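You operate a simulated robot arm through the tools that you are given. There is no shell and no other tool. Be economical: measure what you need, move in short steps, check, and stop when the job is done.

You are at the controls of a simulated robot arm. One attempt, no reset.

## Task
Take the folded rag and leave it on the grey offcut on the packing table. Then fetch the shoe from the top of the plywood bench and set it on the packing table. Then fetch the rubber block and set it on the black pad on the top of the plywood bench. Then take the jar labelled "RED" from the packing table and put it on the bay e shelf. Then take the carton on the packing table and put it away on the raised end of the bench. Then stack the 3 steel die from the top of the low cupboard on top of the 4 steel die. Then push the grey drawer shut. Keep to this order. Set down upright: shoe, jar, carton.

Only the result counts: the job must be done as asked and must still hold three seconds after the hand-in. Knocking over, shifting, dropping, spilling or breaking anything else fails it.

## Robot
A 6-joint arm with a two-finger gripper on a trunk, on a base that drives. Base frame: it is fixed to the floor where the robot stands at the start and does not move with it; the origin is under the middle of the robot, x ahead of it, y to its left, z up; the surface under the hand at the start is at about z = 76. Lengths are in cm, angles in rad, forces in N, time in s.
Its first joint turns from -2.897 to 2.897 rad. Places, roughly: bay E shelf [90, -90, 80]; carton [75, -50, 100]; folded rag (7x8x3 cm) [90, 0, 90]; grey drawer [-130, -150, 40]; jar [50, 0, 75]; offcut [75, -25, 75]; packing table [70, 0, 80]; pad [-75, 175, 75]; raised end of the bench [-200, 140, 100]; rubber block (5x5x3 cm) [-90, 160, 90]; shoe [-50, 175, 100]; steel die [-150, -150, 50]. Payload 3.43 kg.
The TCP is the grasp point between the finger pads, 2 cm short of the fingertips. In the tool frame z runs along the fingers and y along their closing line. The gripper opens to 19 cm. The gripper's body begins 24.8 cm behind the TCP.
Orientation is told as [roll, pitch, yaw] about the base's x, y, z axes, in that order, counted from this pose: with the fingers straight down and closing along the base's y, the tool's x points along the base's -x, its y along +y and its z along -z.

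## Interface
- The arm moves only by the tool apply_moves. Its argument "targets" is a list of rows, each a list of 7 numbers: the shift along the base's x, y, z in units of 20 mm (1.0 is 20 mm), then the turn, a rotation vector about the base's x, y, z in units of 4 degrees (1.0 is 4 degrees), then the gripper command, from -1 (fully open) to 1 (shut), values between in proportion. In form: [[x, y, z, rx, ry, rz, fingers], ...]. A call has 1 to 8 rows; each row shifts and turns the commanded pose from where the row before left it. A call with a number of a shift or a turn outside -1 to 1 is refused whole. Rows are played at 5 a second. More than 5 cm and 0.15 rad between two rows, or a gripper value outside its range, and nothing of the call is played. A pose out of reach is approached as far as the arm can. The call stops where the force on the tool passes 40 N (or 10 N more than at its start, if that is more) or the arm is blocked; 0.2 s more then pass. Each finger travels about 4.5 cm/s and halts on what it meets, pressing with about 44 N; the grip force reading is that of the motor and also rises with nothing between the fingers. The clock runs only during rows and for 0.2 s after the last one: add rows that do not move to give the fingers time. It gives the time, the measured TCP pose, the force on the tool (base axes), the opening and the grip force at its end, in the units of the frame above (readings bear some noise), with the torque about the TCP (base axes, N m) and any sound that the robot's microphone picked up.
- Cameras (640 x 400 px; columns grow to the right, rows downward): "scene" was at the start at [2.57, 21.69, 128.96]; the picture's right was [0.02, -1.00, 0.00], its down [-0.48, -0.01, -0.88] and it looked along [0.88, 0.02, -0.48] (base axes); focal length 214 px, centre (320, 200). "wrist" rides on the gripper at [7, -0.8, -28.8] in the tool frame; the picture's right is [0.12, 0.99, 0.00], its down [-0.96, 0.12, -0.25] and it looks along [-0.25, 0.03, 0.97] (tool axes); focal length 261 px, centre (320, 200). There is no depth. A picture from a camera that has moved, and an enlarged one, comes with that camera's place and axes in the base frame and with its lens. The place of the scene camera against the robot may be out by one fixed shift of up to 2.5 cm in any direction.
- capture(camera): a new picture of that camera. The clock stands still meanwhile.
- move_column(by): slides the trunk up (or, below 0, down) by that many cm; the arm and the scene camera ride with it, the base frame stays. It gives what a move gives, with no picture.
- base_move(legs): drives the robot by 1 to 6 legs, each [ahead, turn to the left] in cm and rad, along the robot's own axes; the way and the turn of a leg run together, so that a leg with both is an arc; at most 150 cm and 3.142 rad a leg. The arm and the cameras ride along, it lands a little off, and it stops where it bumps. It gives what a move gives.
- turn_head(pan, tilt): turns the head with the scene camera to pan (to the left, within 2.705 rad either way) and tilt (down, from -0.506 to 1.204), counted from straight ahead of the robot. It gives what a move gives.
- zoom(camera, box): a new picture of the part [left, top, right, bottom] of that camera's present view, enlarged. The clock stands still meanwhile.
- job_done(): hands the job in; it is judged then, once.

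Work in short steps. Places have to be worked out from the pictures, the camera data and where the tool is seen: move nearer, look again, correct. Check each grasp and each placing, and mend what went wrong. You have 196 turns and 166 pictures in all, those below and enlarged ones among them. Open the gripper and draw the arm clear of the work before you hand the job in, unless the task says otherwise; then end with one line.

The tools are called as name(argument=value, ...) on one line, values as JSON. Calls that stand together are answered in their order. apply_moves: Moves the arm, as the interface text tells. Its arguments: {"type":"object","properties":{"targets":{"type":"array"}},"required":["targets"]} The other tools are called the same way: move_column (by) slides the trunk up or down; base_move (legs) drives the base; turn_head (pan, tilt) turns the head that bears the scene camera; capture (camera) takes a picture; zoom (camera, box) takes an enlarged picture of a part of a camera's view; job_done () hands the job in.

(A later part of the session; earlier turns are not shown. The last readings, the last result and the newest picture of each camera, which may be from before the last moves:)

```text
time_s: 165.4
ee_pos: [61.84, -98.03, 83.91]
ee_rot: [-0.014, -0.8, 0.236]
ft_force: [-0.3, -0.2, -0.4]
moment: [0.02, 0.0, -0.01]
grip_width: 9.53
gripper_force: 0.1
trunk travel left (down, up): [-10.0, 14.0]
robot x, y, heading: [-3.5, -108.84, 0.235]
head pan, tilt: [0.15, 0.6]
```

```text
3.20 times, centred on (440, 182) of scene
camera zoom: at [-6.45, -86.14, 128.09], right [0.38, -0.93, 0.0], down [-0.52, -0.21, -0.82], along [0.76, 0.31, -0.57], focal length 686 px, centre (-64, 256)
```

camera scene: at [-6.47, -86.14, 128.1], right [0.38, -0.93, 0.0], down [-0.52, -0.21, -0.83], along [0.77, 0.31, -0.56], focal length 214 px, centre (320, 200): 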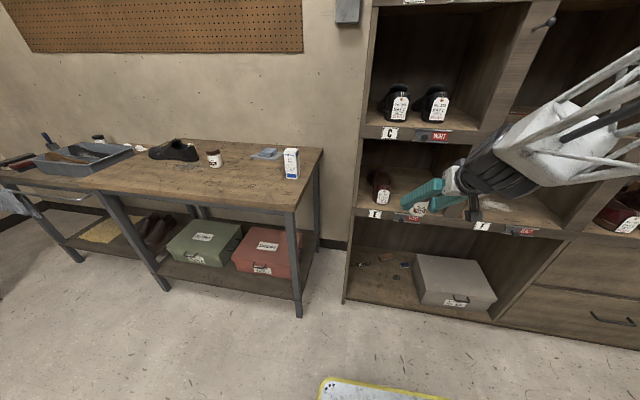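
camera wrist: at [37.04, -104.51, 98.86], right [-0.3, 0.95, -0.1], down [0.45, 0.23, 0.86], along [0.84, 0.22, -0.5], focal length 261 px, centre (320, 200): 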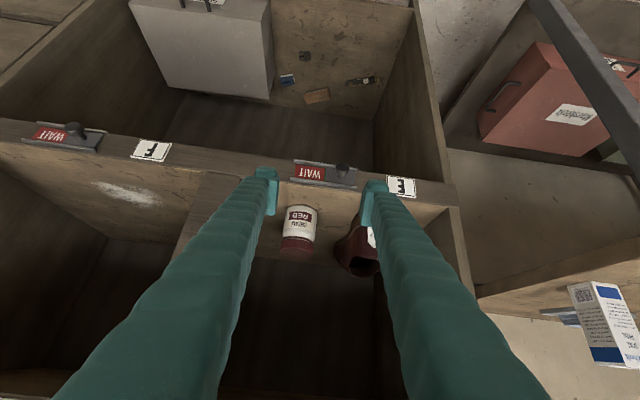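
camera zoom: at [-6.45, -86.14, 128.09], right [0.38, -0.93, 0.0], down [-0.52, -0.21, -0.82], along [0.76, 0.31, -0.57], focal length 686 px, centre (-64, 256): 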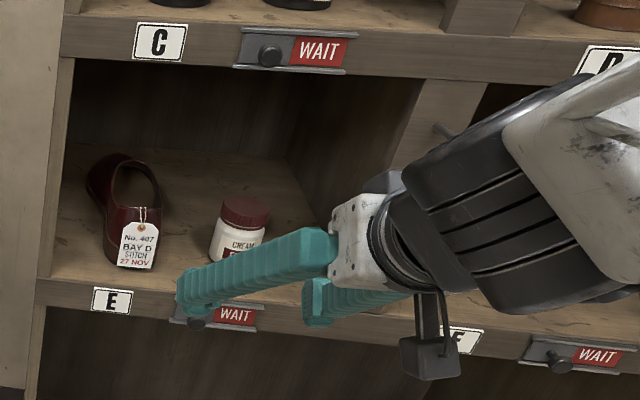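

The jar stands upright in bay E. I back out, bring the hand upright again while raising it.

base_move(legs=[[-35, 0]])

apply_moves(targets=[[0, 0, 0.8, -0.24, 1, 0, 0], [0, 0, 0.8, -0.24, 1, 0, 0], [0, 0, 0.8, -0.24, 1, 0, 0], [0, 0, 0.8, -0.24, 1, 0, 0], [0, 0, 0.8, -0.24, 1, 0, 0], [0, 0, 0.8, -0.24, 1, 0, 0], [0, 0, 0.8, -0.24, 1, 0, 0], [0, 0, 0.8, -0.24, 1, 0, 0]])

apply_moves(targets=[[0, 0, 0.8, -0.24, 1, 0, 0], [0, 0, 0.8, -0.24, 1, 0, 0], [0, 0, 0.8, -0.24, 1, 0, 0], [0, 0, 0.8, 0, 0, 0, 0]])

base_move(legs=[[0, 0.97], [77, 0], [0, -1.206]])

capture(camera="wrist")

```text
time_s: 167.7
ee_pos: [27.52, -106.21, 83.81]
ee_rot: [-0.014, -0.799, 0.239]
ft_force: [0.3, 0.5, -0.1]
moment: [-0.03, -0.01, -0.02]
grip_width: 9.48
gripper_force: 0.1
trunk travel left (down, up): [-10.0, 14.0]
robot x, y, heading: [-38.06, -117.15, 0.233]
head pan, tilt: [0.15, 0.6]
```

```text
time_s: 169.5
ee_pos: [27.49, -106.25, 96.64]
ee_rot: [-0.014, -0.224, 0.238]
ft_force: [-0.3, 0.5, -0.1]
moment: [0.0, -0.08, 0.01]
grip_width: 9.5
gripper_force: 0.0
trunk travel left (down, up): [-10.0, 14.0]
robot x, y, heading: [-38.03, -117.23, 0.237]
head pan, tilt: [0.15, 0.6]
```

```text
time_s: 170.5
ee_pos: [27.61, -106.19, 103.04]
ee_rot: [-0.014, -0.007, 0.235]
ft_force: [-0.2, 0.5, 0.1]
moment: [0.03, 0.04, 0.0]
grip_width: 9.51
gripper_force: 0.0
trunk travel left (down, up): [-10.0, 14.0]
robot x, y, heading: [-38.08, -117.11, 0.234]
head pan, tilt: [0.15, 0.6]
```

```text
time_s: 180.5
ee_pos: [56.61, -52.89, 103.05]
ee_rot: [-0.014, -0.011, -0.051]
ft_force: [0.2, -0.2, -0.2]
moment: [-0.02, -0.03, 0.02]
grip_width: 9.45
gripper_force: 0.1
trunk travel left (down, up): [-10.0, 14.0]
robot x, y, heading: [-9.54, -44.74, -0.052]
head pan, tilt: [0.15, 0.6]
```

```text
105 pictures are left
camera wrist: at [49.28, -53.03, 131.85], right [-0.07, 1.0, -0.01], down [0.96, 0.07, 0.26], along [0.26, 0.0, -0.97], focal length 261 px, centre (320, 200)
```

wrist: 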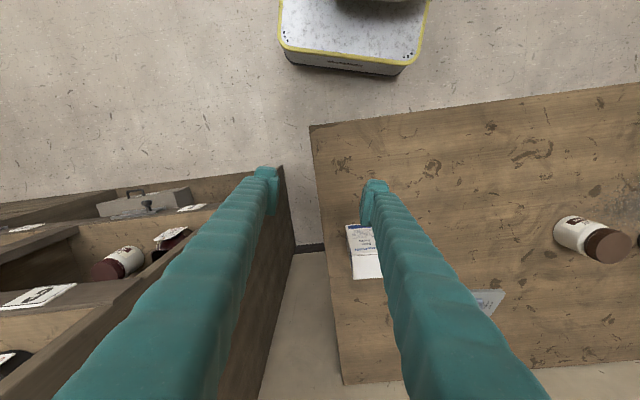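

The carton (about 5×4.5×11) stands at roughly (69,-45). I move the hand above it and look.

apply_moves(targets=[[1, 0.9, 0.3, 0, 0, 0, -0.5], [1, 0.9, 0.3, 0, 0, 0, -0.5], [1, 0.9, 0.3, 0, 0, 0, -0.5], [1, 0.9, 0.3, 0, 0, 0, -0.5], [1, 0.2, 0, 0, 0, 0, -0.5]])

capture(camera="wrist")

```text
time_s: 181.7
ee_pos: [66.7, -45.18, 105.37]
ee_rot: [-0.015, -0.011, -0.05]
ft_force: [-0.7, -1.2, 1.1]
moment: [0.05, -0.11, -0.03]
grip_width: 14.26
gripper_force: 0.0
trunk travel left (down, up): [-10.0, 14.0]
robot x, y, heading: [-9.52, -44.88, -0.056]
head pan, tilt: [0.15, 0.6]
```

```text
104 pictures are left
camera wrist: at [59.29, -45.42, 134.2], right [-0.07, 1.0, -0.01], down [0.96, 0.07, 0.26], along [0.26, 0.0, -0.97], focal length 261 px, centre (320, 200)
```

wrist: 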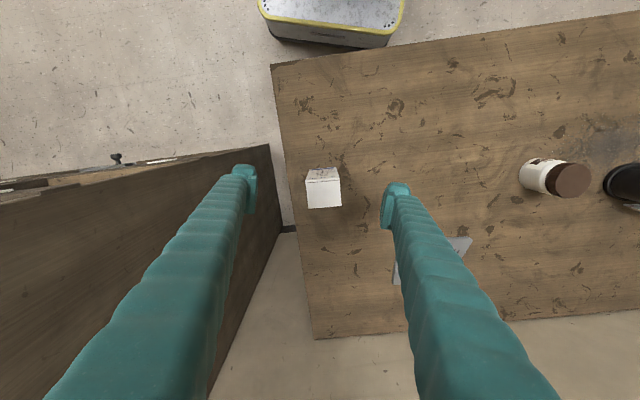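

zoom(camera="wrist", box=[280, 150, 376, 210])

```text
6.67 times, centred on (328, 180) of wrist
camera zoom: at [59.29, -45.42, 134.2], right [-0.07, 1.0, -0.01], down [0.96, 0.07, 0.26], along [0.26, 0.0, -0.97], focal length 1738 px, centre (267, 333)
```

zoom: 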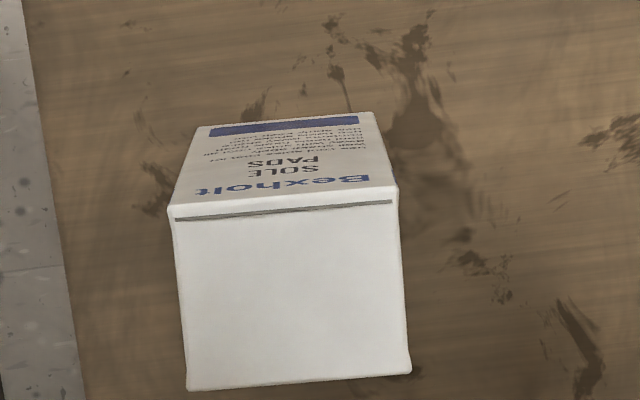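

Carton: 5.1 wide, 4.2 deep, 12.4 tall, centre (68.5,-45), turned 0.17 rad. I square up and descend to z=91, then grip.

apply_moves(targets=[[0.3, 0.03, 0, 0, 0, 1, -0.4], [0.3, 0.03, 0, 0, 0, 1, -0.4], [0.3, 0.03, 0, 0, 0, 1, -0.4], [0, 0, -1, 0, 0, 0.15, -0.4], [0, 0, -1, 0, 0, 0, -0.4], [0, 0, -1, 0, 0, 0, -0.4]])

capture(camera="wrist")

```text
time_s: 183.1
ee_pos: [68.37, -44.88, 99.49]
ee_rot: [-0.014, -0.01, 0.169]
ft_force: [0.2, 0.3, -0.8]
moment: [0.01, -0.02, 0.02]
grip_width: 13.3
gripper_force: 0.1
trunk travel left (down, up): [-10.0, 14.0]
robot x, y, heading: [-9.16, -44.65, -0.054]
head pan, tilt: [0.15, 0.6]
```

```text
102 pictures are left
camera wrist: at [61.12, -46.7, 128.18], right [-0.28, 0.96, -0.01], down [0.93, 0.28, 0.26], along [0.25, 0.06, -0.97], focal length 261 px, centre (320, 200)
```

wrist: 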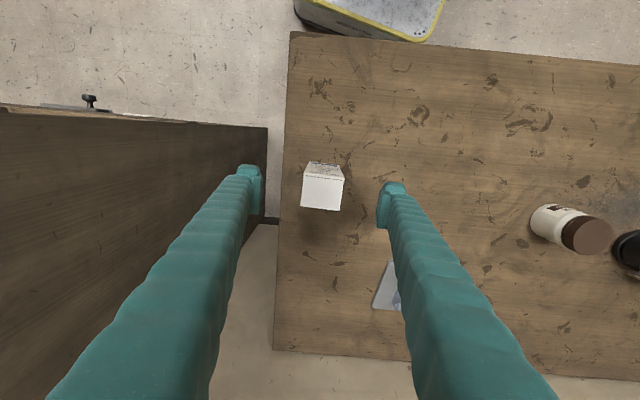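

Centred. I descend 8.4 cm and close.

apply_moves(targets=[[0, 0, -1, 0, 0, 0.4, -0.3], [0, 0, -1, 0, 0, 0, -0.2], [0, 0, -1, 0, 0, 0, -0.2], [0, 0, -1, 0, 0, 0, -0.2], [0, 0, -0.2, 0, 0, 0, 0.1], [0, 0, 0, 0, 0, 0, 0.6], [0, 0, 0, 0, 0, 0, 1], [0, 0, 0, 0, 0, 0, 1]])

apply_moves(targets=[[0, 0, 0, 0, 0, 0, 1], [0, 0, 0, 0, 0, 0, 1], [0, 0, 0.2, 0, 0, 0, 1], [0, 0, 0.5, 0, 0, 0, 1], [0, 0, 0.8, 0, 0, 0, 1]])

capture(camera="wrist")

```text
time_s: 184.9
ee_pos: [68.41, -45.07, 91.33]
ee_rot: [-0.014, -0.01, 0.198]
ft_force: [0.4, -0.4, 1.6]
moment: [0.08, 0.04, -0.01]
grip_width: 5.11
gripper_force: 21.6
trunk travel left (down, up): [-10.0, 14.0]
robot x, y, heading: [-9.17, -45.03, -0.053]
head pan, tilt: [0.15, 0.6]
```

```text
time_s: 186.1
ee_pos: [68.41, -45.03, 94.06]
ee_rot: [-0.015, -0.008, 0.198]
ft_force: [-0.4, 0.6, -1.8]
moment: [0.05, 0.02, -0.01]
grip_width: 5.06
gripper_force: 43.8
trunk travel left (down, up): [-10.0, 14.0]
robot x, y, heading: [-9.25, -45.08, -0.052]
head pan, tilt: [0.15, 0.6]
```

```text
101 pictures are left
camera wrist: at [61.28, -47.07, 122.85], right [-0.31, 0.95, -0.01], down [0.92, 0.3, 0.26], along [0.25, 0.07, -0.97], focal length 261 px, centre (320, 200)
```

wrist: 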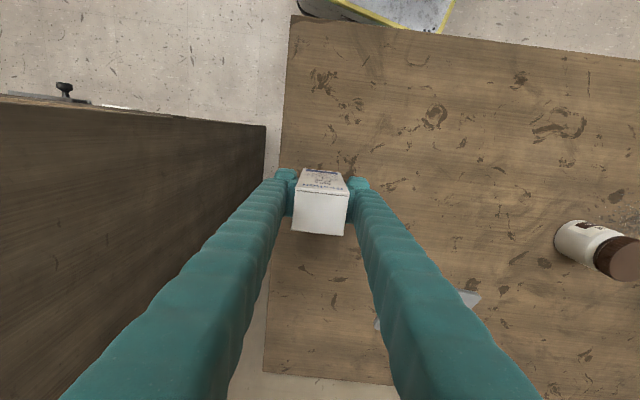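

Carton held (5.1 cm). I raise it, back away and drive over toward the raised end of the bench, stopping short to look.

move_column(by=14)

base_move(legs=[[-50, 0], [0, 2.54], [95, 0], [0, -0.67]])

turn_head(pan=0.35, tilt=0.4)

capture(camera="scene")

capture(camera="wrist")

```text
time_s: 187.8
ee_pos: [68.34, -45.15, 108.07]
ee_rot: [-0.014, -0.008, 0.196]
ft_force: [-0.1, 0.0, -0.5]
moment: [-0.01, 0.0, 0.03]
grip_width: 5.07
gripper_force: 43.9
trunk travel left (down, up): [-24.0, 0.0]
robot x, y, heading: [-8.97, -44.95, -0.048]
head pan, tilt: [0.15, 0.6]
```

```text
time_s: 203.4
ee_pos: [-151.13, 93.63, 108.07]
ee_rot: [-0.013, -0.009, 2.018]
ft_force: [0.6, 0.0, 0.0]
moment: [-0.02, -0.01, -0.05]
grip_width: 5.05
gripper_force: 44.2
trunk travel left (down, up): [-24.0, 0.0]
robot x, y, heading: [-131.81, 18.03, 1.772]
head pan, tilt: [0.15, 0.6]
```

```text
time_s: 204.2
ee_pos: [-150.98, 93.48, 108.1]
ee_rot: [-0.014, -0.008, 2.02]
ft_force: [-0.4, 0.2, -0.6]
moment: [0.0, -0.03, -0.04]
grip_width: 5.06
gripper_force: 43.8
trunk travel left (down, up): [-24.0, 0.0]
robot x, y, heading: [-132.0, 17.91, 1.772]
head pan, tilt: [0.351, 0.4]
```

```text
100 pictures are left
camera scene: at [-155.66, 17.88, 143.91], right [0.85, 0.52, 0.0], down [0.2, -0.33, -0.92], along [-0.48, 0.79, -0.39], focal length 214 px, centre (320, 200)
```

scene: 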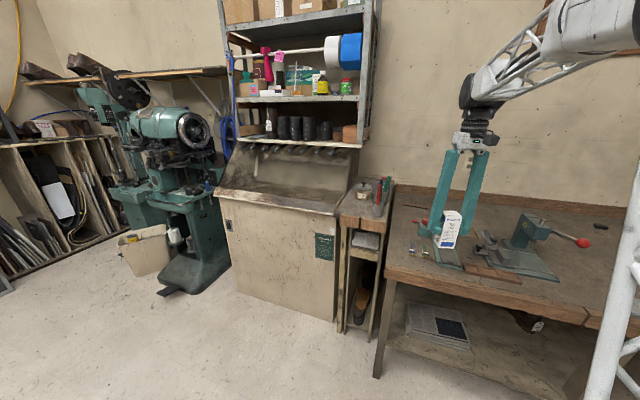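

```text
99 pictures are left
camera wrist: at [-147.6, 87.02, 136.85], right [-0.84, -0.54, -0.01], down [-0.52, 0.81, 0.26], along [-0.13, 0.22, -0.97], focal length 261 px, centre (320, 200)
```

wrist: 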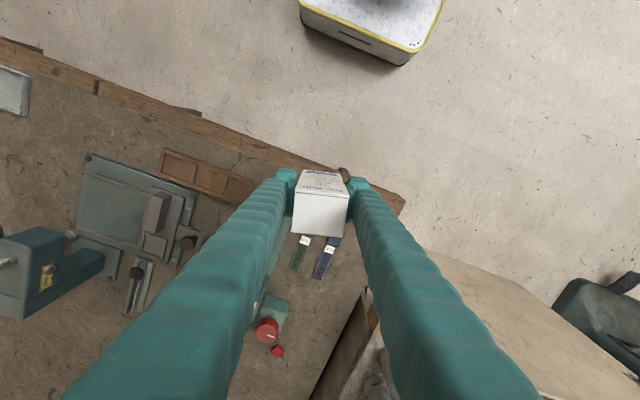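

zoom(camera="scene", box=[310, 150, 470, 250])

```text
4.00 times, centred on (390, 200) of scene
camera zoom: at [-155.66, 17.88, 143.91], right [0.85, 0.52, 0.0], down [0.2, -0.33, -0.92], along [-0.48, 0.79, -0.39], focal length 858 px, centre (40, 200)
```

zoom: 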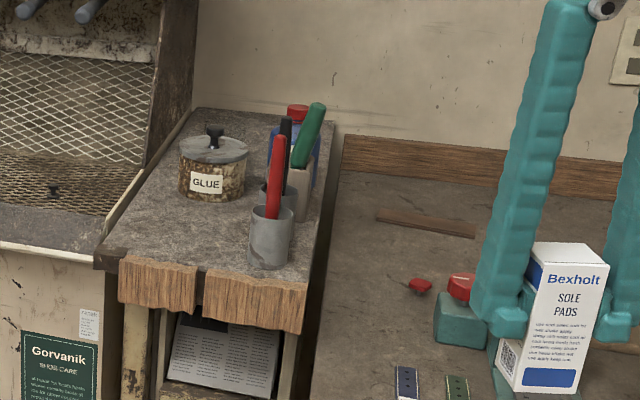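

The raised end is a narrow platform (x -171…-188, front edge y≈87, top near z=107) with a glue can behind and a cup of tools at its front right; the front left is free, around (-183.5,93). I back off, turn left so the hand comes in front of it, then raise and turn the hand.

base_move(legs=[[-15, 0], [0, 0.5]])

apply_moves(targets=[[0, 0, 0.8, 0, 0, 1, 1], [0, 0, 0.8, 0, 0, 1, 1], [0, 0, 0.8, 0, 0, 1, 1], [0, 0, 0.8, 0, 0, 1, 1], [0, 0, 0.8, 0, 0, 1, 1], [0, 0, 0.8, 0, 0, 1, 1], [0, 0, 0.8, 0, 0, 1, 1], [0, 0, 0.8, 0, 0, 1, 1]])

capture(camera="wrist")

```text
time_s: 207.0
ee_pos: [-181.53, 60.71, 108.11]
ee_rot: [-0.014, -0.008, 2.513]
ft_force: [0.1, 0.2, 0.3]
moment: [-0.01, -0.02, -0.01]
grip_width: 5.08
gripper_force: 44.0
trunk travel left (down, up): [-24.0, 0.0]
robot x, y, heading: [-129.05, 3.35, 2.262]
head pan, tilt: [0.351, 0.4]
```

```text
time_s: 208.8
ee_pos: [-181.55, 60.91, 121.0]
ee_rot: [-0.014, -0.007, 3.071]
ft_force: [0.5, -1.3, -0.7]
moment: [0.01, 0.03, -0.02]
grip_width: 5.07
gripper_force: 43.8
trunk travel left (down, up): [-24.0, 0.0]
robot x, y, heading: [-129.43, 3.38, 2.263]
head pan, tilt: [0.351, 0.4]
```

```text
97 pictures are left
camera wrist: at [-174.32, 60.72, 149.74], right [0.05, -1.0, -0.01], down [-0.97, -0.05, 0.25], along [-0.26, 0.0, -0.97], focal length 261 px, centre (320, 200)
```

wrist: 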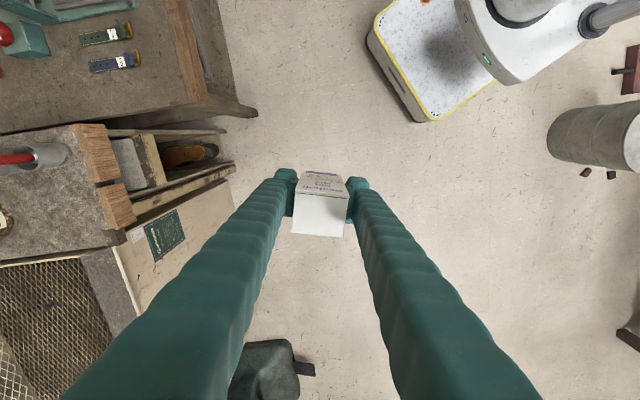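

Combining both views, the platform's front edge is really near y≈105, top z≈98.5, x -175…-197. I drive straight up so that the hand comes just in front of it.

base_move(legs=[[0, -0.09], [32, 0]])

apply_moves(targets=[[0.2, 0, 0, 0, 0, 0.91, 1], [0.2, 0, 0, 0, 0, 0.91, 1], [0.2, 0, 0, 0, 0, 0.91, 1], [0.2, 0, 0, 0, 0, 0.91, 1], [0.2, 0, 0, 0, 0, 0.91, 1], [0.2, 0, 0, 0, 0, 0.91, 1]])

capture(camera="wrist")

capture(camera="scene")

```text
time_s: 211.5
ee_pos: [-195.21, 91.35, 120.97]
ee_rot: [-0.014, -0.011, 2.99]
ft_force: [-0.6, 0.4, -0.8]
moment: [-0.01, 0.04, -0.01]
grip_width: 5.05
gripper_force: 44.2
trunk travel left (down, up): [-24.0, 0.0]
robot x, y, heading: [-147.7, 29.85, 2.18]
head pan, tilt: [0.351, 0.4]
```

```text
time_s: 212.9
ee_pos: [-192.73, 91.63, 121.0]
ee_rot: [-0.013, -0.01, -2.91]
ft_force: [-0.1, 0.1, -0.6]
moment: [0.0, -0.04, 0.0]
grip_width: 5.06
gripper_force: 44.0
trunk travel left (down, up): [-24.0, 0.0]
robot x, y, heading: [-147.75, 29.71, 2.186]
head pan, tilt: [0.351, 0.4]
```

```text
96 pictures are left
camera wrist: at [-185.82, 93.5, 149.71], right [0.34, -0.94, -0.01], down [-0.91, -0.34, 0.26], along [-0.24, -0.07, -0.97], focal length 261 px, centre (320, 200)
```

wrist: 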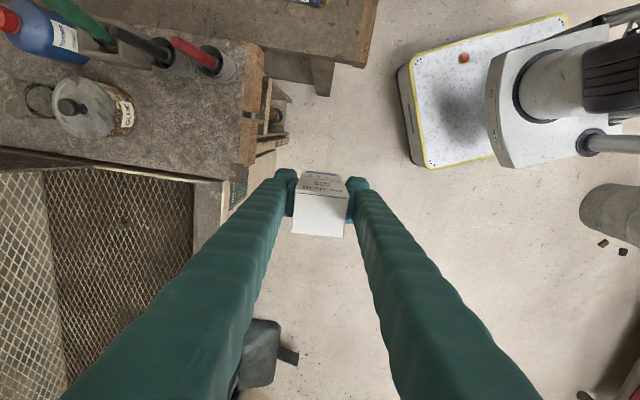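

```text
95 pictures are left
camera scene: at [-168.44, 20.54, 143.91], right [0.57, 0.82, 0.0], down [0.32, -0.22, -0.92], along [-0.76, 0.53, -0.39], focal length 214 px, centre (320, 200)
```

scene: 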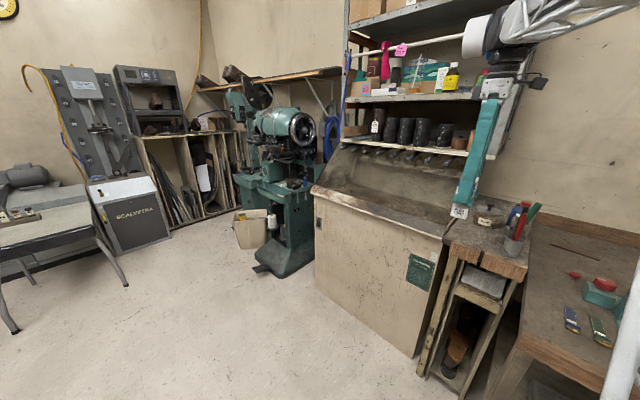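

Now the free spot is clear: front left of the platform, about (-194,117.5), between glue can and tool cup. I drive 10 cm, trim the heading, then carry the carton in above it.

base_move(legs=[[10, 0], [0, -0.07]])

apply_moves(targets=[[0, 0.9, 0, 0, 0, 0.3, 1], [0, 0.9, 0, 0, 0, 0.3, 1], [0, 0.9, 0, 0, 0, 0.3, 1], [0, 0.9, 0, 0, 0, 0, 1]])

capture(camera="wrist")

capture(camera="scene")

```text
time_s: 214.5
ee_pos: [-193.99, 102.62, 121.09]
ee_rot: [-0.015, -0.008, -2.983]
ft_force: [0.5, 0.2, -0.1]
moment: [0.06, -0.04, -0.03]
grip_width: 5.07
gripper_force: 43.7
trunk travel left (down, up): [-24.0, 0.0]
robot x, y, heading: [-153.39, 38.34, 2.113]
head pan, tilt: [0.351, 0.4]
```

```text
time_s: 215.5
ee_pos: [-194.03, 109.76, 120.96]
ee_rot: [-0.015, -0.01, -2.921]
ft_force: [0.9, -0.1, 0.1]
moment: [0.06, 0.0, 0.03]
grip_width: 5.04
gripper_force: 44.1
trunk travel left (down, up): [-24.0, 0.0]
robot x, y, heading: [-152.98, 38.0, 2.109]
head pan, tilt: [0.351, 0.4]
```

```text
94 pictures are left
camera wrist: at [-187.06, 111.73, 149.84], right [0.33, -0.94, -0.02], down [-0.91, -0.33, 0.26], along [-0.25, -0.07, -0.97], focal length 261 px, centre (320, 200)
```

wrist: 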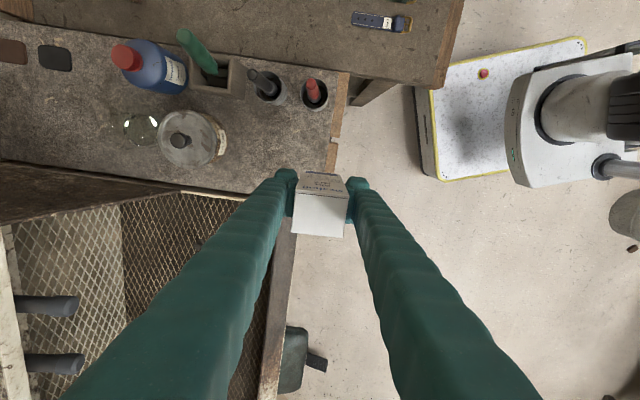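

```text
93 pictures are left
camera scene: at [-174.86, 30.13, 143.91], right [0.63, 0.78, 0.0], down [0.3, -0.24, -0.92], along [-0.72, 0.58, -0.39], focal length 214 px, centre (320, 200)
```

scene: 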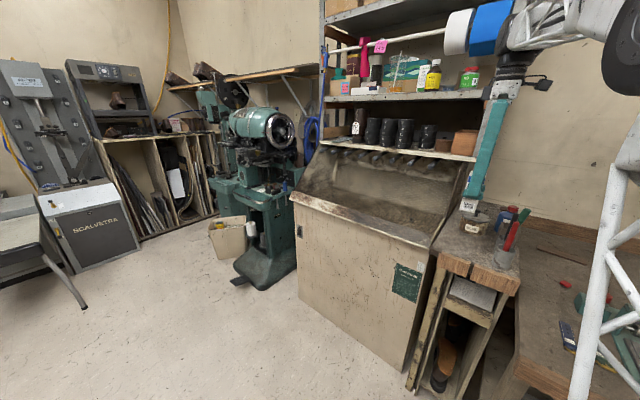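

Platform top z≈99; the carton must go 7.5 cm further in, to y≈117. I move, then lower near the surface and check.

apply_moves(targets=[[0.15, 0.95, 0, 0, 0, 0, 1], [0.15, 0.95, 0, 0, 0, 0, 1], [0.15, 0.95, 0, 0, 0, 0, 1], [0.15, 0.9, 0, 0, 0, 0, 1], [0, 0, -1, 0, 0, 0, 1], [0, 0, -1, 0, 0, 0, 1], [0, 0, -1, 0, 0, 0, 1], [0, 0, -1, 0, 0, 0, 1]])

capture(camera="wrist")

zoom(camera="scene", box=[400, 120, 560, 220])

```text
time_s: 217.3
ee_pos: [-192.92, 117.45, 113.0]
ee_rot: [-0.014, -0.01, -2.92]
ft_force: [0.7, 0.2, -0.8]
moment: [0.05, 0.02, -0.04]
grip_width: 5.06
gripper_force: 43.8
trunk travel left (down, up): [-24.0, 0.0]
robot x, y, heading: [-153.29, 38.05, 2.11]
head pan, tilt: [0.351, 0.4]
```

```text
92 pictures are left
camera wrist: at [-185.96, 119.38, 141.7], right [0.34, -0.94, -0.01], down [-0.91, -0.33, 0.26], along [-0.25, -0.07, -0.97], focal length 261 px, centre (320, 200)
```

wrist: 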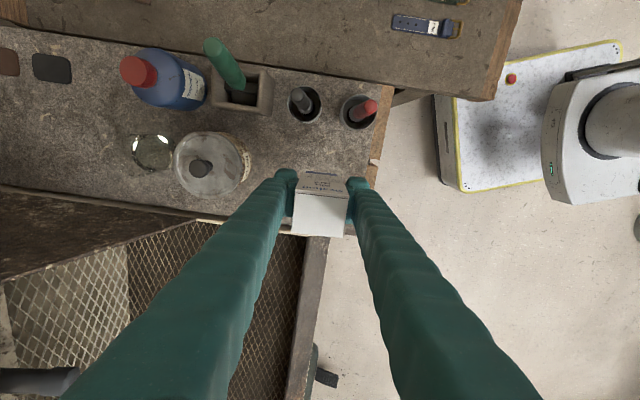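

```text
4.00 times, centred on (480, 170) of scene
camera zoom: at [-174.87, 30.16, 143.92], right [0.63, 0.78, 0.0], down [0.3, -0.24, -0.92], along [-0.72, 0.58, -0.39], focal length 858 px, centre (-320, 320)
```

zoom: 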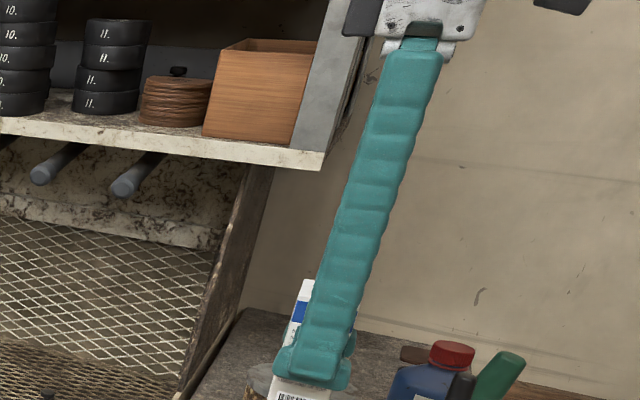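

The spot under the carton is clear platform with 8–10 cm margins. I lower to contact.

apply_moves(targets=[[0, 0, -1, 0, 0, 0, 1], [0, 0, -1, 0, 0, 0, 1], [0, 0, -0.5, 0, 0, 0, 1], [0, 0, -0.2, 0, 0, 0, 1], [0, 0, -0.12, 0, 0, 0, 1]])

apply_moves(targets=[[0, 0, -0.12, 0, 0, 0, 1], [0, 0, -0.12, 0, 0, 0, 1], [0, 0, -0.12, 0, 0, 0, 1]])

```text
time_s: 218.5
ee_pos: [-192.88, 117.41, 107.46]
ee_rot: [-0.013, -0.009, -2.919]
ft_force: [0.2, 0.4, -1.0]
moment: [0.0, -0.01, -0.01]
grip_width: 5.07
gripper_force: 43.8
trunk travel left (down, up): [-24.0, 0.0]
robot x, y, heading: [-153.04, 38.07, 2.117]
head pan, tilt: [0.351, 0.4]
```

```text
time_s: 219.3
ee_pos: [-192.89, 117.26, 106.79]
ee_rot: [-0.016, -0.009, -2.921]
ft_force: [-0.2, -0.3, -0.5]
moment: [0.0, 0.01, -0.01]
grip_width: 5.06
gripper_force: 43.8
trunk travel left (down, up): [-24.0, 0.0]
robot x, y, heading: [-153.01, 38.05, 2.109]
head pan, tilt: [0.351, 0.4]
```

Not yet touching; further down in small steps.

apply_moves(targets=[[0, 0, -0.12, 0, 0, 0, 1], [0, 0, -0.12, 0, 0, 0, 1], [0, 0, -0.12, 0, 0, 0, 1]])

zoom(camera="scene", box=[440, 180, 520, 230])

```text
time_s: 220.1
ee_pos: [-192.88, 117.23, 105.94]
ee_rot: [-0.013, -0.009, -2.92]
ft_force: [0.2, 0.3, -1.7]
moment: [-0.05, 0.0, 0.02]
grip_width: 5.08
gripper_force: 43.7
trunk travel left (down, up): [-24.0, 0.0]
robot x, y, heading: [-153.27, 38.12, 2.109]
head pan, tilt: [0.351, 0.4]
```

```text
8.00 times, centred on (480, 205) of scene
camera zoom: at [-174.87, 30.17, 143.91], right [0.63, 0.78, 0.0], down [0.3, -0.24, -0.92], along [-0.72, 0.58, -0.39], focal length 1716 px, centre (-960, 160)
```

zoom: 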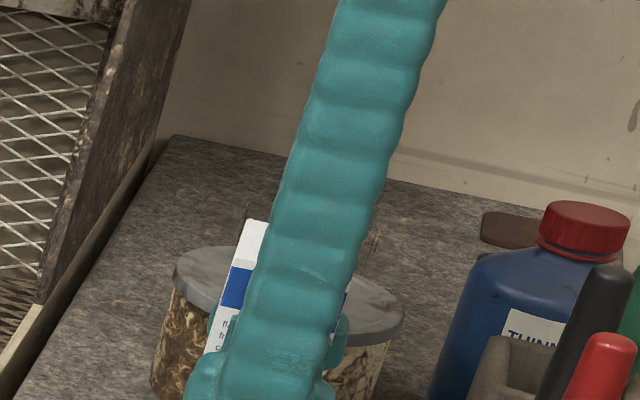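

Still free; I go on with 2 mm steps and watch the force.

apply_moves(targets=[[0, 0, -0.12, 0, 0, 0, 1], [0, 0, -0.12, 0, 0, 0, 1], [0, 0, -0.12, 0, 0, 0, 1]])

zoom(camera="scene", box=[420, 190, 532, 260])

```text
time_s: 220.9
ee_pos: [-192.86, 117.39, 105.23]
ee_rot: [-0.014, -0.008, -2.921]
ft_force: [-0.1, 0.7, -1.2]
moment: [0.03, 0.01, -0.02]
grip_width: 5.08
gripper_force: 44.3
trunk travel left (down, up): [-24.0, 0.0]
robot x, y, heading: [-153.59, 38.03, 2.112]
head pan, tilt: [0.351, 0.4]
```

```text
5.71 times, centred on (476, 225) of scene
camera zoom: at [-174.87, 30.17, 143.91], right [0.63, 0.78, 0.0], down [0.3, -0.24, -0.92], along [-0.72, 0.58, -0.39], focal length 1226 px, centre (-571, 57)
```

zoom: 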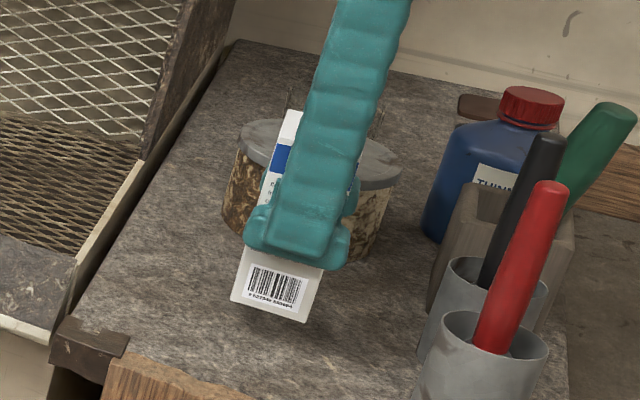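

apply_moves(targets=[[0, 0, -0.15, 0, 0, 0, 1], [0, 0, -0.12, 0, 0, 0, 1], [0, 0, -0.12, 0, 0, 0, 1]])

apply_moves(targets=[[0, 0, -0.12, 0, 0, 0, 1], [0, 0, -0.12, 0, 0, 0, 1]])

```text
time_s: 221.7
ee_pos: [-192.96, 117.32, 104.32]
ee_rot: [-0.012, -0.009, -2.92]
ft_force: [0.1, -0.1, 0.6]
moment: [0.02, 0.01, 0.01]
grip_width: 5.06
gripper_force: 43.6
trunk travel left (down, up): [-24.0, 0.0]
robot x, y, heading: [-153.12, 37.91, 2.112]
head pan, tilt: [0.351, 0.4]
```

```text
time_s: 222.3
ee_pos: [-193.02, 117.36, 103.86]
ee_rot: [-0.014, -0.007, -2.92]
ft_force: [0.2, -0.3, -0.6]
moment: [-0.02, -0.03, -0.02]
grip_width: 5.07
gripper_force: 43.6
trunk travel left (down, up): [-24.0, 0.0]
robot x, y, heading: [-153.13, 38.25, 2.11]
head pan, tilt: [0.351, 0.4]
```

zoom(camera="scene", box=[420, 190, 532, 260])

apply_moves(targets=[[0, 0, -0.1, 0, 0, 0, 1], [0, 0, -0.1, 0, 0, 0, 1], [0, 0, -0.1, 0, 0, 0, 1]])

```text
5.71 times, centred on (476, 225) of scene
camera zoom: at [-174.87, 30.16, 143.91], right [0.63, 0.78, 0.0], down [0.3, -0.24, -0.92], along [-0.72, 0.58, -0.39], focal length 1226 px, centre (-571, 57)
```

zoom: 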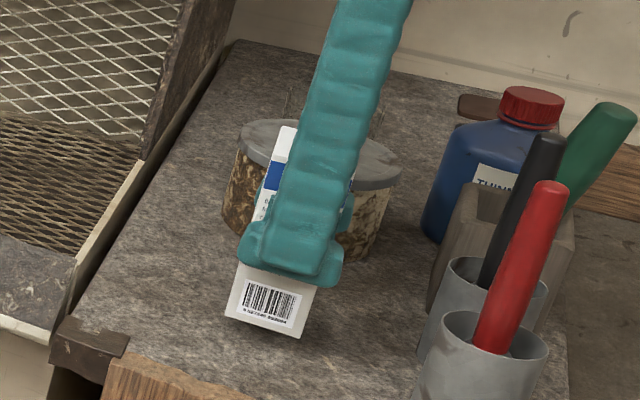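

```text
time_s: 223.1
ee_pos: [-192.76, 117.44, 103.25]
ee_rot: [-0.015, -0.011, -2.92]
ft_force: [-0.3, 0.4, -1.3]
moment: [0.0, -0.01, 0.01]
grip_width: 5.07
gripper_force: 44.3
trunk travel left (down, up): [-24.0, 0.0]
robot x, y, heading: [-153.21, 37.99, 2.111]
head pan, tilt: [0.351, 0.4]
```

apply_moves(targets=[[0, 0, -0.12, 0, 0, 0, 1], [0, 0, -0.12, 0, 0, 0, 1], [0, 0, -0.12, 0, 0, 0, 1]])

capture(camera="wrist")

```text
time_s: 223.9
ee_pos: [-192.92, 117.36, 102.54]
ee_rot: [-0.012, -0.009, -2.919]
ft_force: [0.1, 0.0, 0.0]
moment: [-0.01, 0.0, -0.02]
grip_width: 5.06
gripper_force: 44.3
trunk travel left (down, up): [-24.0, 0.0]
robot x, y, heading: [-153.11, 38.16, 2.116]
head pan, tilt: [0.351, 0.4]
```

```text
87 pictures are left
camera wrist: at [-185.85, 119.34, 131.28], right [0.34, -0.94, -0.01], down [-0.91, -0.33, 0.26], along [-0.24, -0.07, -0.97], focal length 261 px, centre (320, 200)
```

wrist: 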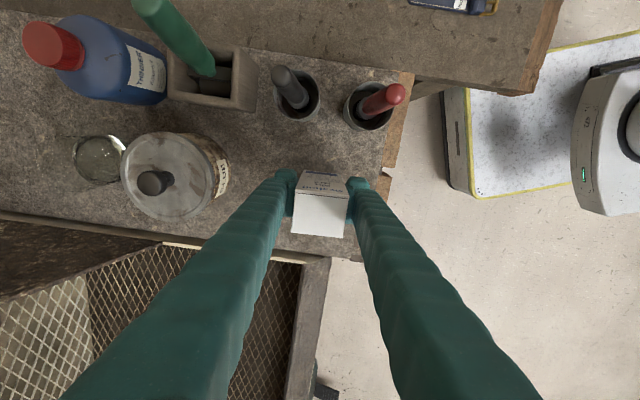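

The platform seems lower than I judged (parallax suggests about 91–94). I keep lowering gently.

apply_moves(targets=[[0, 0, -0.15, 0, 0, 0, 1], [0, 0, -0.12, 0, 0, 0, 1], [0, 0, -0.12, 0, 0, 0, 1]])

apply_moves(targets=[[0, 0, -0.12, 0, 0, 0, 1], [0, 0, -0.12, 0, 0, 0, 1], [0, 0, -0.12, 0, 0, 0, 1]])

```text
time_s: 224.7
ee_pos: [-192.93, 117.35, 102.24]
ee_rot: [-0.017, -0.011, -2.921]
ft_force: [0.5, 0.1, 30.5]
moment: [-0.78, -0.19, 0.02]
grip_width: 5.06
gripper_force: 44.0
trunk travel left (down, up): [-24.0, 0.0]
robot x, y, heading: [-153.17, 38.03, 2.112]
head pan, tilt: [0.351, 0.4]
```

```text
time_s: 225.0
ee_pos: [-192.77, 117.31, 102.1]
ee_rot: [-0.018, -0.01, -2.92]
ft_force: [2.4, -5.6, 19.2]
moment: [-0.88, -0.29, 0.04]
grip_width: 5.08
gripper_force: 44.2
trunk travel left (down, up): [-24.0, 0.0]
robot x, y, heading: [-153.09, 38.31, 2.115]
head pan, tilt: [0.351, 0.4]
stopped in row 1: the force on the tool passed its limit at 44 N (the readings are from after the stop); the commanded pose is now the measured one
```

Contact at TCP 102.2 (platform ≈94.6). I ease up slightly, release, and rise.

apply_moves(targets=[[0, 0, 0.08, 0, 0, 0, 1], [0, 0, 0, 0, 0, 0, 0.4], [0, 0, 0, 0, 0, 0, 0.2], [0, 0, 0, 0, 0, 0, 0.1], [0, 0, 0, 0, 0, 0, 0.1], [0, 0, 1, 0, 0, 0, 0.1], [0, 0, 1, 0, 0, 0, 0.1], [0, 0, 1, 0, 0, 0, 0.1]])

apply_moves(targets=[[0, 0, 1, 0, 0, 0, 0.1], [0, 0, 1, 0, 0, 0, 0.1], [0, 0, 1, 0, 0, 0, 0.1], [0, 0, 1, 0, 0, 0, 0.1], [0, 0, 1, 0, 0, 0, 0.1], [0, 0, 1, 0, 0, 0, 0.1], [0, -0.5, 0.5, 0, 0, 0, 0.1], [0, -0.5, 0.5, 0, 0, 0, 0.1]])

capture(camera="wrist")

zoom(camera="scene", box=[400, 150, 560, 250])

```text
time_s: 226.8
ee_pos: [-193.01, 117.36, 108.06]
ee_rot: [-0.017, -0.011, -2.922]
ft_force: [0.0, 0.4, 0.0]
moment: [-0.02, 0.0, -0.03]
grip_width: 8.53
gripper_force: 0.1
trunk travel left (down, up): [-24.0, 0.0]
robot x, y, heading: [-153.34, 38.21, 2.112]
head pan, tilt: [0.351, 0.4]
```

```text
time_s: 228.6
ee_pos: [-192.79, 115.4, 121.95]
ee_rot: [-0.017, -0.01, -2.92]
ft_force: [0.6, 0.0, -0.6]
moment: [-0.03, 0.0, -0.01]
grip_width: 8.56
gripper_force: 0.1
trunk travel left (down, up): [-24.0, 0.0]
robot x, y, heading: [-153.5, 38.42, 2.11]
head pan, tilt: [0.351, 0.4]
```

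```text
86 pictures are left
camera wrist: at [-185.79, 117.33, 150.75], right [0.33, -0.94, -0.02], down [-0.91, -0.33, 0.26], along [-0.25, -0.07, -0.97], focal length 261 px, centre (320, 200)
```

wrist: 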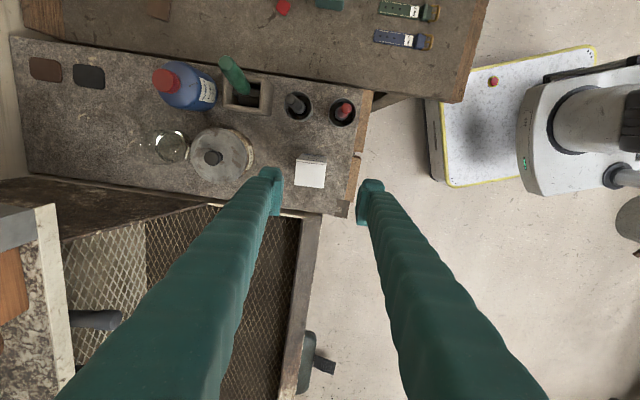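

```text
4.00 times, centred on (480, 200) of scene
camera zoom: at [-174.87, 30.18, 143.92], right [0.63, 0.78, 0.0], down [0.3, -0.24, -0.92], along [-0.72, 0.58, -0.39], focal length 858 px, centre (-320, 200)
```

zoom: 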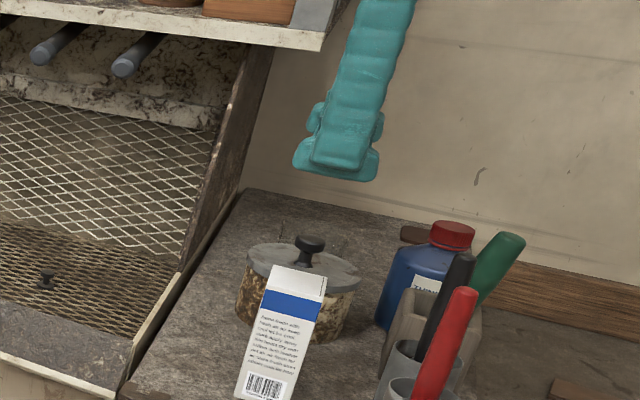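

The carton stands upright on the raised end. Next the dies: I back away and look round toward the low cupboard.

base_move(legs=[[-50, 0]])

turn_head(pan=2.5, tilt=0.5)

capture(camera="scene")

```text
time_s: 231.6
ee_pos: [-166.51, 72.65, 122.04]
ee_rot: [-0.015, -0.011, -2.928]
ft_force: [0.1, 0.4, -0.4]
moment: [-0.02, 0.0, 0.01]
grip_width: 8.56
gripper_force: 0.2
trunk travel left (down, up): [-24.0, 0.0]
robot x, y, heading: [-127.68, -4.98, 2.102]
head pan, tilt: [0.351, 0.4]
```

```text
time_s: 233.6
ee_pos: [-166.6, 72.55, 122.04]
ee_rot: [-0.018, -0.012, -2.927]
ft_force: [-0.7, 0.1, -0.4]
moment: [-0.02, 0.01, -0.02]
grip_width: 8.55
gripper_force: 0.1
trunk travel left (down, up): [-24.0, 0.0]
robot x, y, heading: [-127.78, -5.08, 2.105]
head pan, tilt: [2.499, 0.499]
```

```text
84 pictures are left
camera scene: at [-143.07, -27.79, 143.0], right [-0.99, 0.11, 0.0], down [0.05, 0.48, -0.88], along [-0.1, -0.87, -0.48], focal length 214 px, centre (320, 200)
```

scene: 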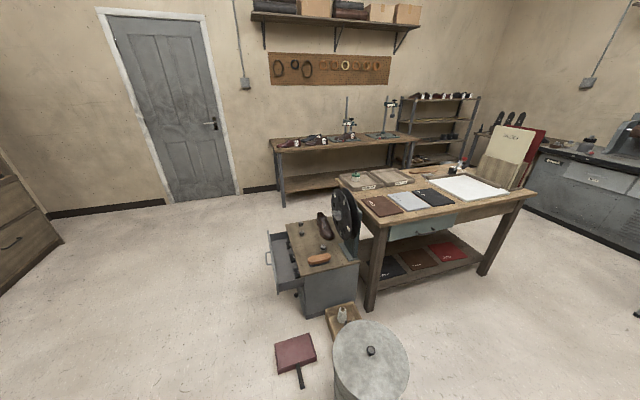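

zoom(camera="scene", box=[256, 180, 384, 260])

zoom(camera="scene", box=[256, 240, 384, 320])

```text
5.00 times, centred on (320, 220) of scene
camera zoom: at [-143.07, -27.79, 143.0], right [-0.99, 0.11, 0.0], down [0.05, 0.48, -0.88], along [-0.1, -0.87, -0.48], focal length 1072 px, centre (320, 100)
```

zoom: 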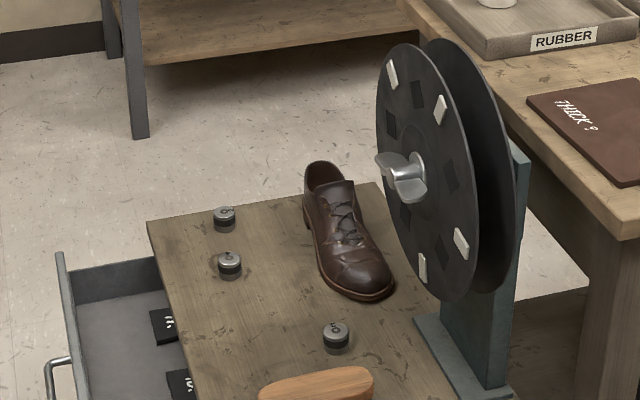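

```text
5.00 times, centred on (320, 280) of scene
camera zoom: at [-143.07, -27.79, 143.0], right [-0.99, 0.11, 0.0], down [0.05, 0.48, -0.88], along [-0.1, -0.87, -0.48], focal length 1072 px, centre (320, -200)
```

zoom: 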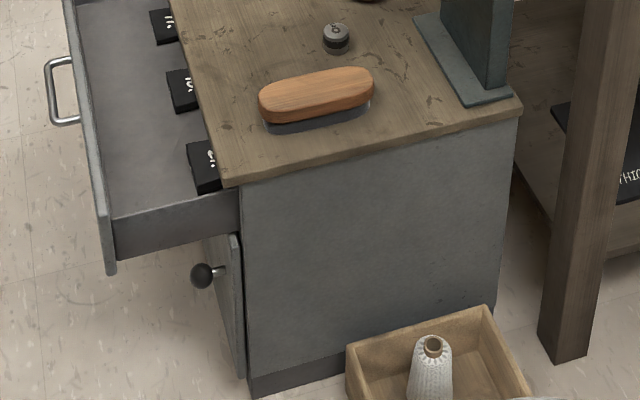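

Three small numbered dies lie on the low cupboard, whose grey drawer is open toward +x. I drive round to stand on that +x side facing it, keeping clear of the things on the floor.

base_move(legs=[[0, -1.6], [0, -1.585], [122, 0], [0, -1.87]])

turn_head(pan=0.1, tilt=0.75)

capture(camera="scene")

capture(camera="wrist")

```text
time_s: 252.5
ee_pos: [-150.33, -123.37, 121.94]
ee_rot: [-0.017, -0.011, -1.652]
ft_force: [-0.3, -0.1, -0.4]
moment: [0.0, -0.02, 0.0]
grip_width: 8.56
gripper_force: 0.1
trunk travel left (down, up): [-24.0, 0.0]
robot x, y, heading: [-64.4, -108.61, -2.906]
head pan, tilt: [2.499, 0.499]
```

```text
time_s: 254.7
ee_pos: [-150.29, -123.58, 121.91]
ee_rot: [-0.017, -0.011, -1.652]
ft_force: [-0.4, -0.1, 0.1]
moment: [0.0, 0.03, 0.01]
grip_width: 8.57
gripper_force: 0.0
trunk travel left (down, up): [-24.0, 0.0]
robot x, y, heading: [-64.05, -108.59, -2.904]
head pan, tilt: [0.099, 0.75]
```

```text
81 pictures are left
camera scene: at [-62.4, -127.79, 140.8], right [-0.33, 0.94, 0.0], down [0.64, 0.23, -0.73], along [-0.69, -0.24, -0.68], focal length 214 px, centre (320, 200)
```

scene: 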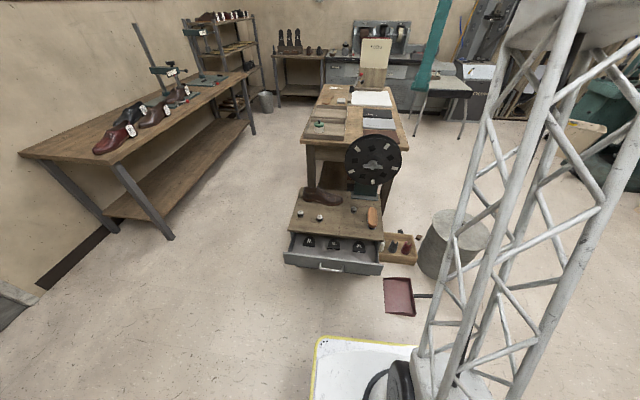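

```text
80 pictures are left
camera wrist: at [-150.02, -116.21, 150.74], right [1.0, 0.04, -0.02], down [0.04, -0.97, 0.26], along [-0.01, -0.26, -0.97], focal length 261 px, centre (320, 200)
```

wrist: 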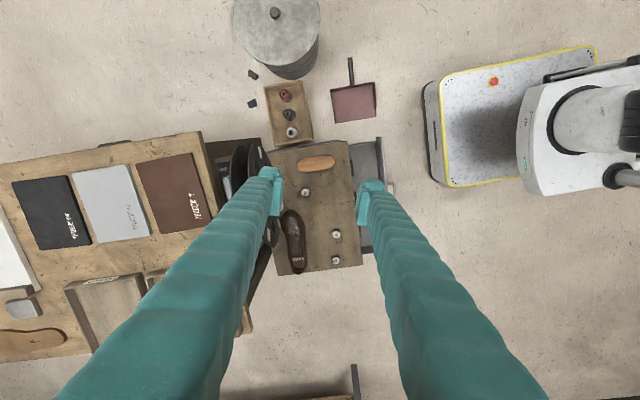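

zoom(camera="wrist", box=[264, 140, 376, 280])

zoom(camera="scene", box=[280, 180, 400, 255])

```text
2.86 times, centred on (320, 210) of wrist
camera zoom: at [-150.02, -116.21, 150.74], right [1.0, 0.04, -0.02], down [0.04, -0.97, 0.26], along [-0.01, -0.26, -0.97], focal length 745 px, centre (320, 171)
```

zoom: 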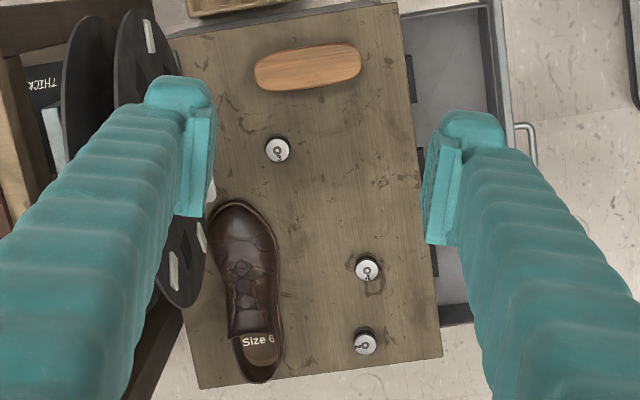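

```text
5.33 times, centred on (340, 218) of scene
camera zoom: at [-62.4, -127.79, 140.8], right [-0.33, 0.94, 0.0], down [0.64, 0.23, -0.73], along [-0.69, -0.24, -0.68], focal length 1144 px, centre (213, 107)
```

zoom: 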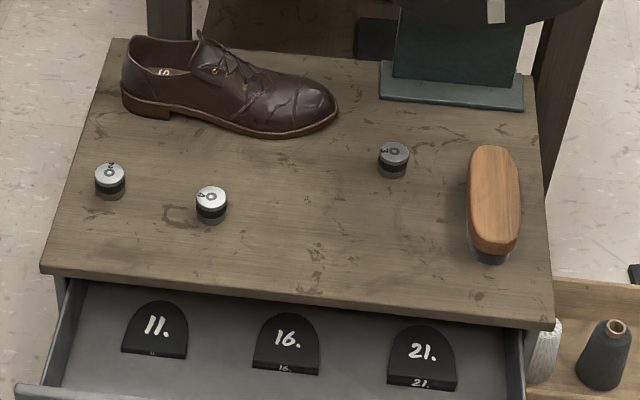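

zoom(camera="scene", box=[296, 208, 324, 224])

zoom(camera="wrist", box=[292, 182, 316, 198])

zoom(camera="wrist", box=[318, 222, 354, 270])

```text
16.00 times, centred on (310, 216) of scene
camera zoom: at [-62.4, -127.79, 140.8], right [-0.33, 0.94, 0.0], down [0.64, 0.23, -0.73], along [-0.69, -0.24, -0.68], focal length 3432 px, centre (480, -56)
```

zoom: 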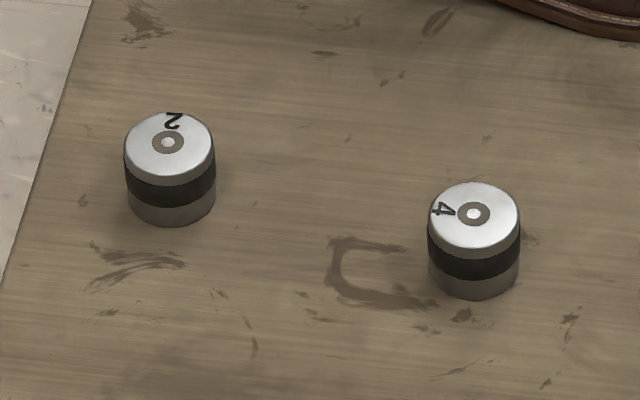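

```text
16.00 times, centred on (304, 190) of wrist
camera zoom: at [-150.02, -116.21, 150.74], right [1.0, 0.04, -0.02], down [0.04, -0.97, 0.26], along [-0.01, -0.26, -0.97], focal length 4170 px, centre (576, 360)
```

zoom: 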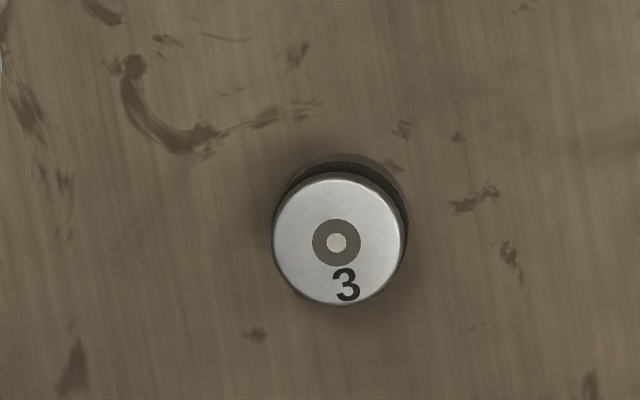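

```text
8.33 times, centred on (336, 246) of wrist
camera zoom: at [-150.02, -116.21, 150.74], right [1.0, 0.04, -0.02], down [0.04, -0.97, 0.26], along [-0.01, -0.26, -0.97], focal length 2172 px, centre (187, -183)
```

zoom: 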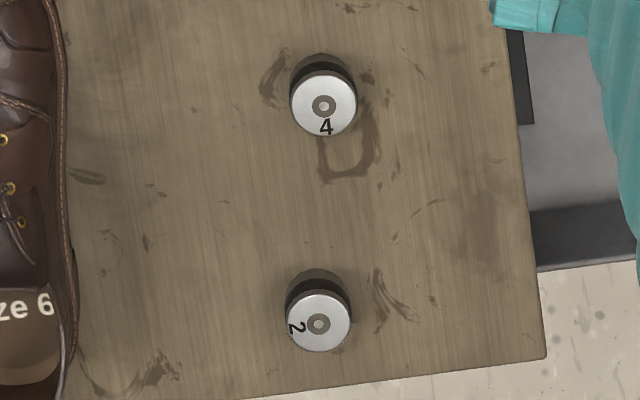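

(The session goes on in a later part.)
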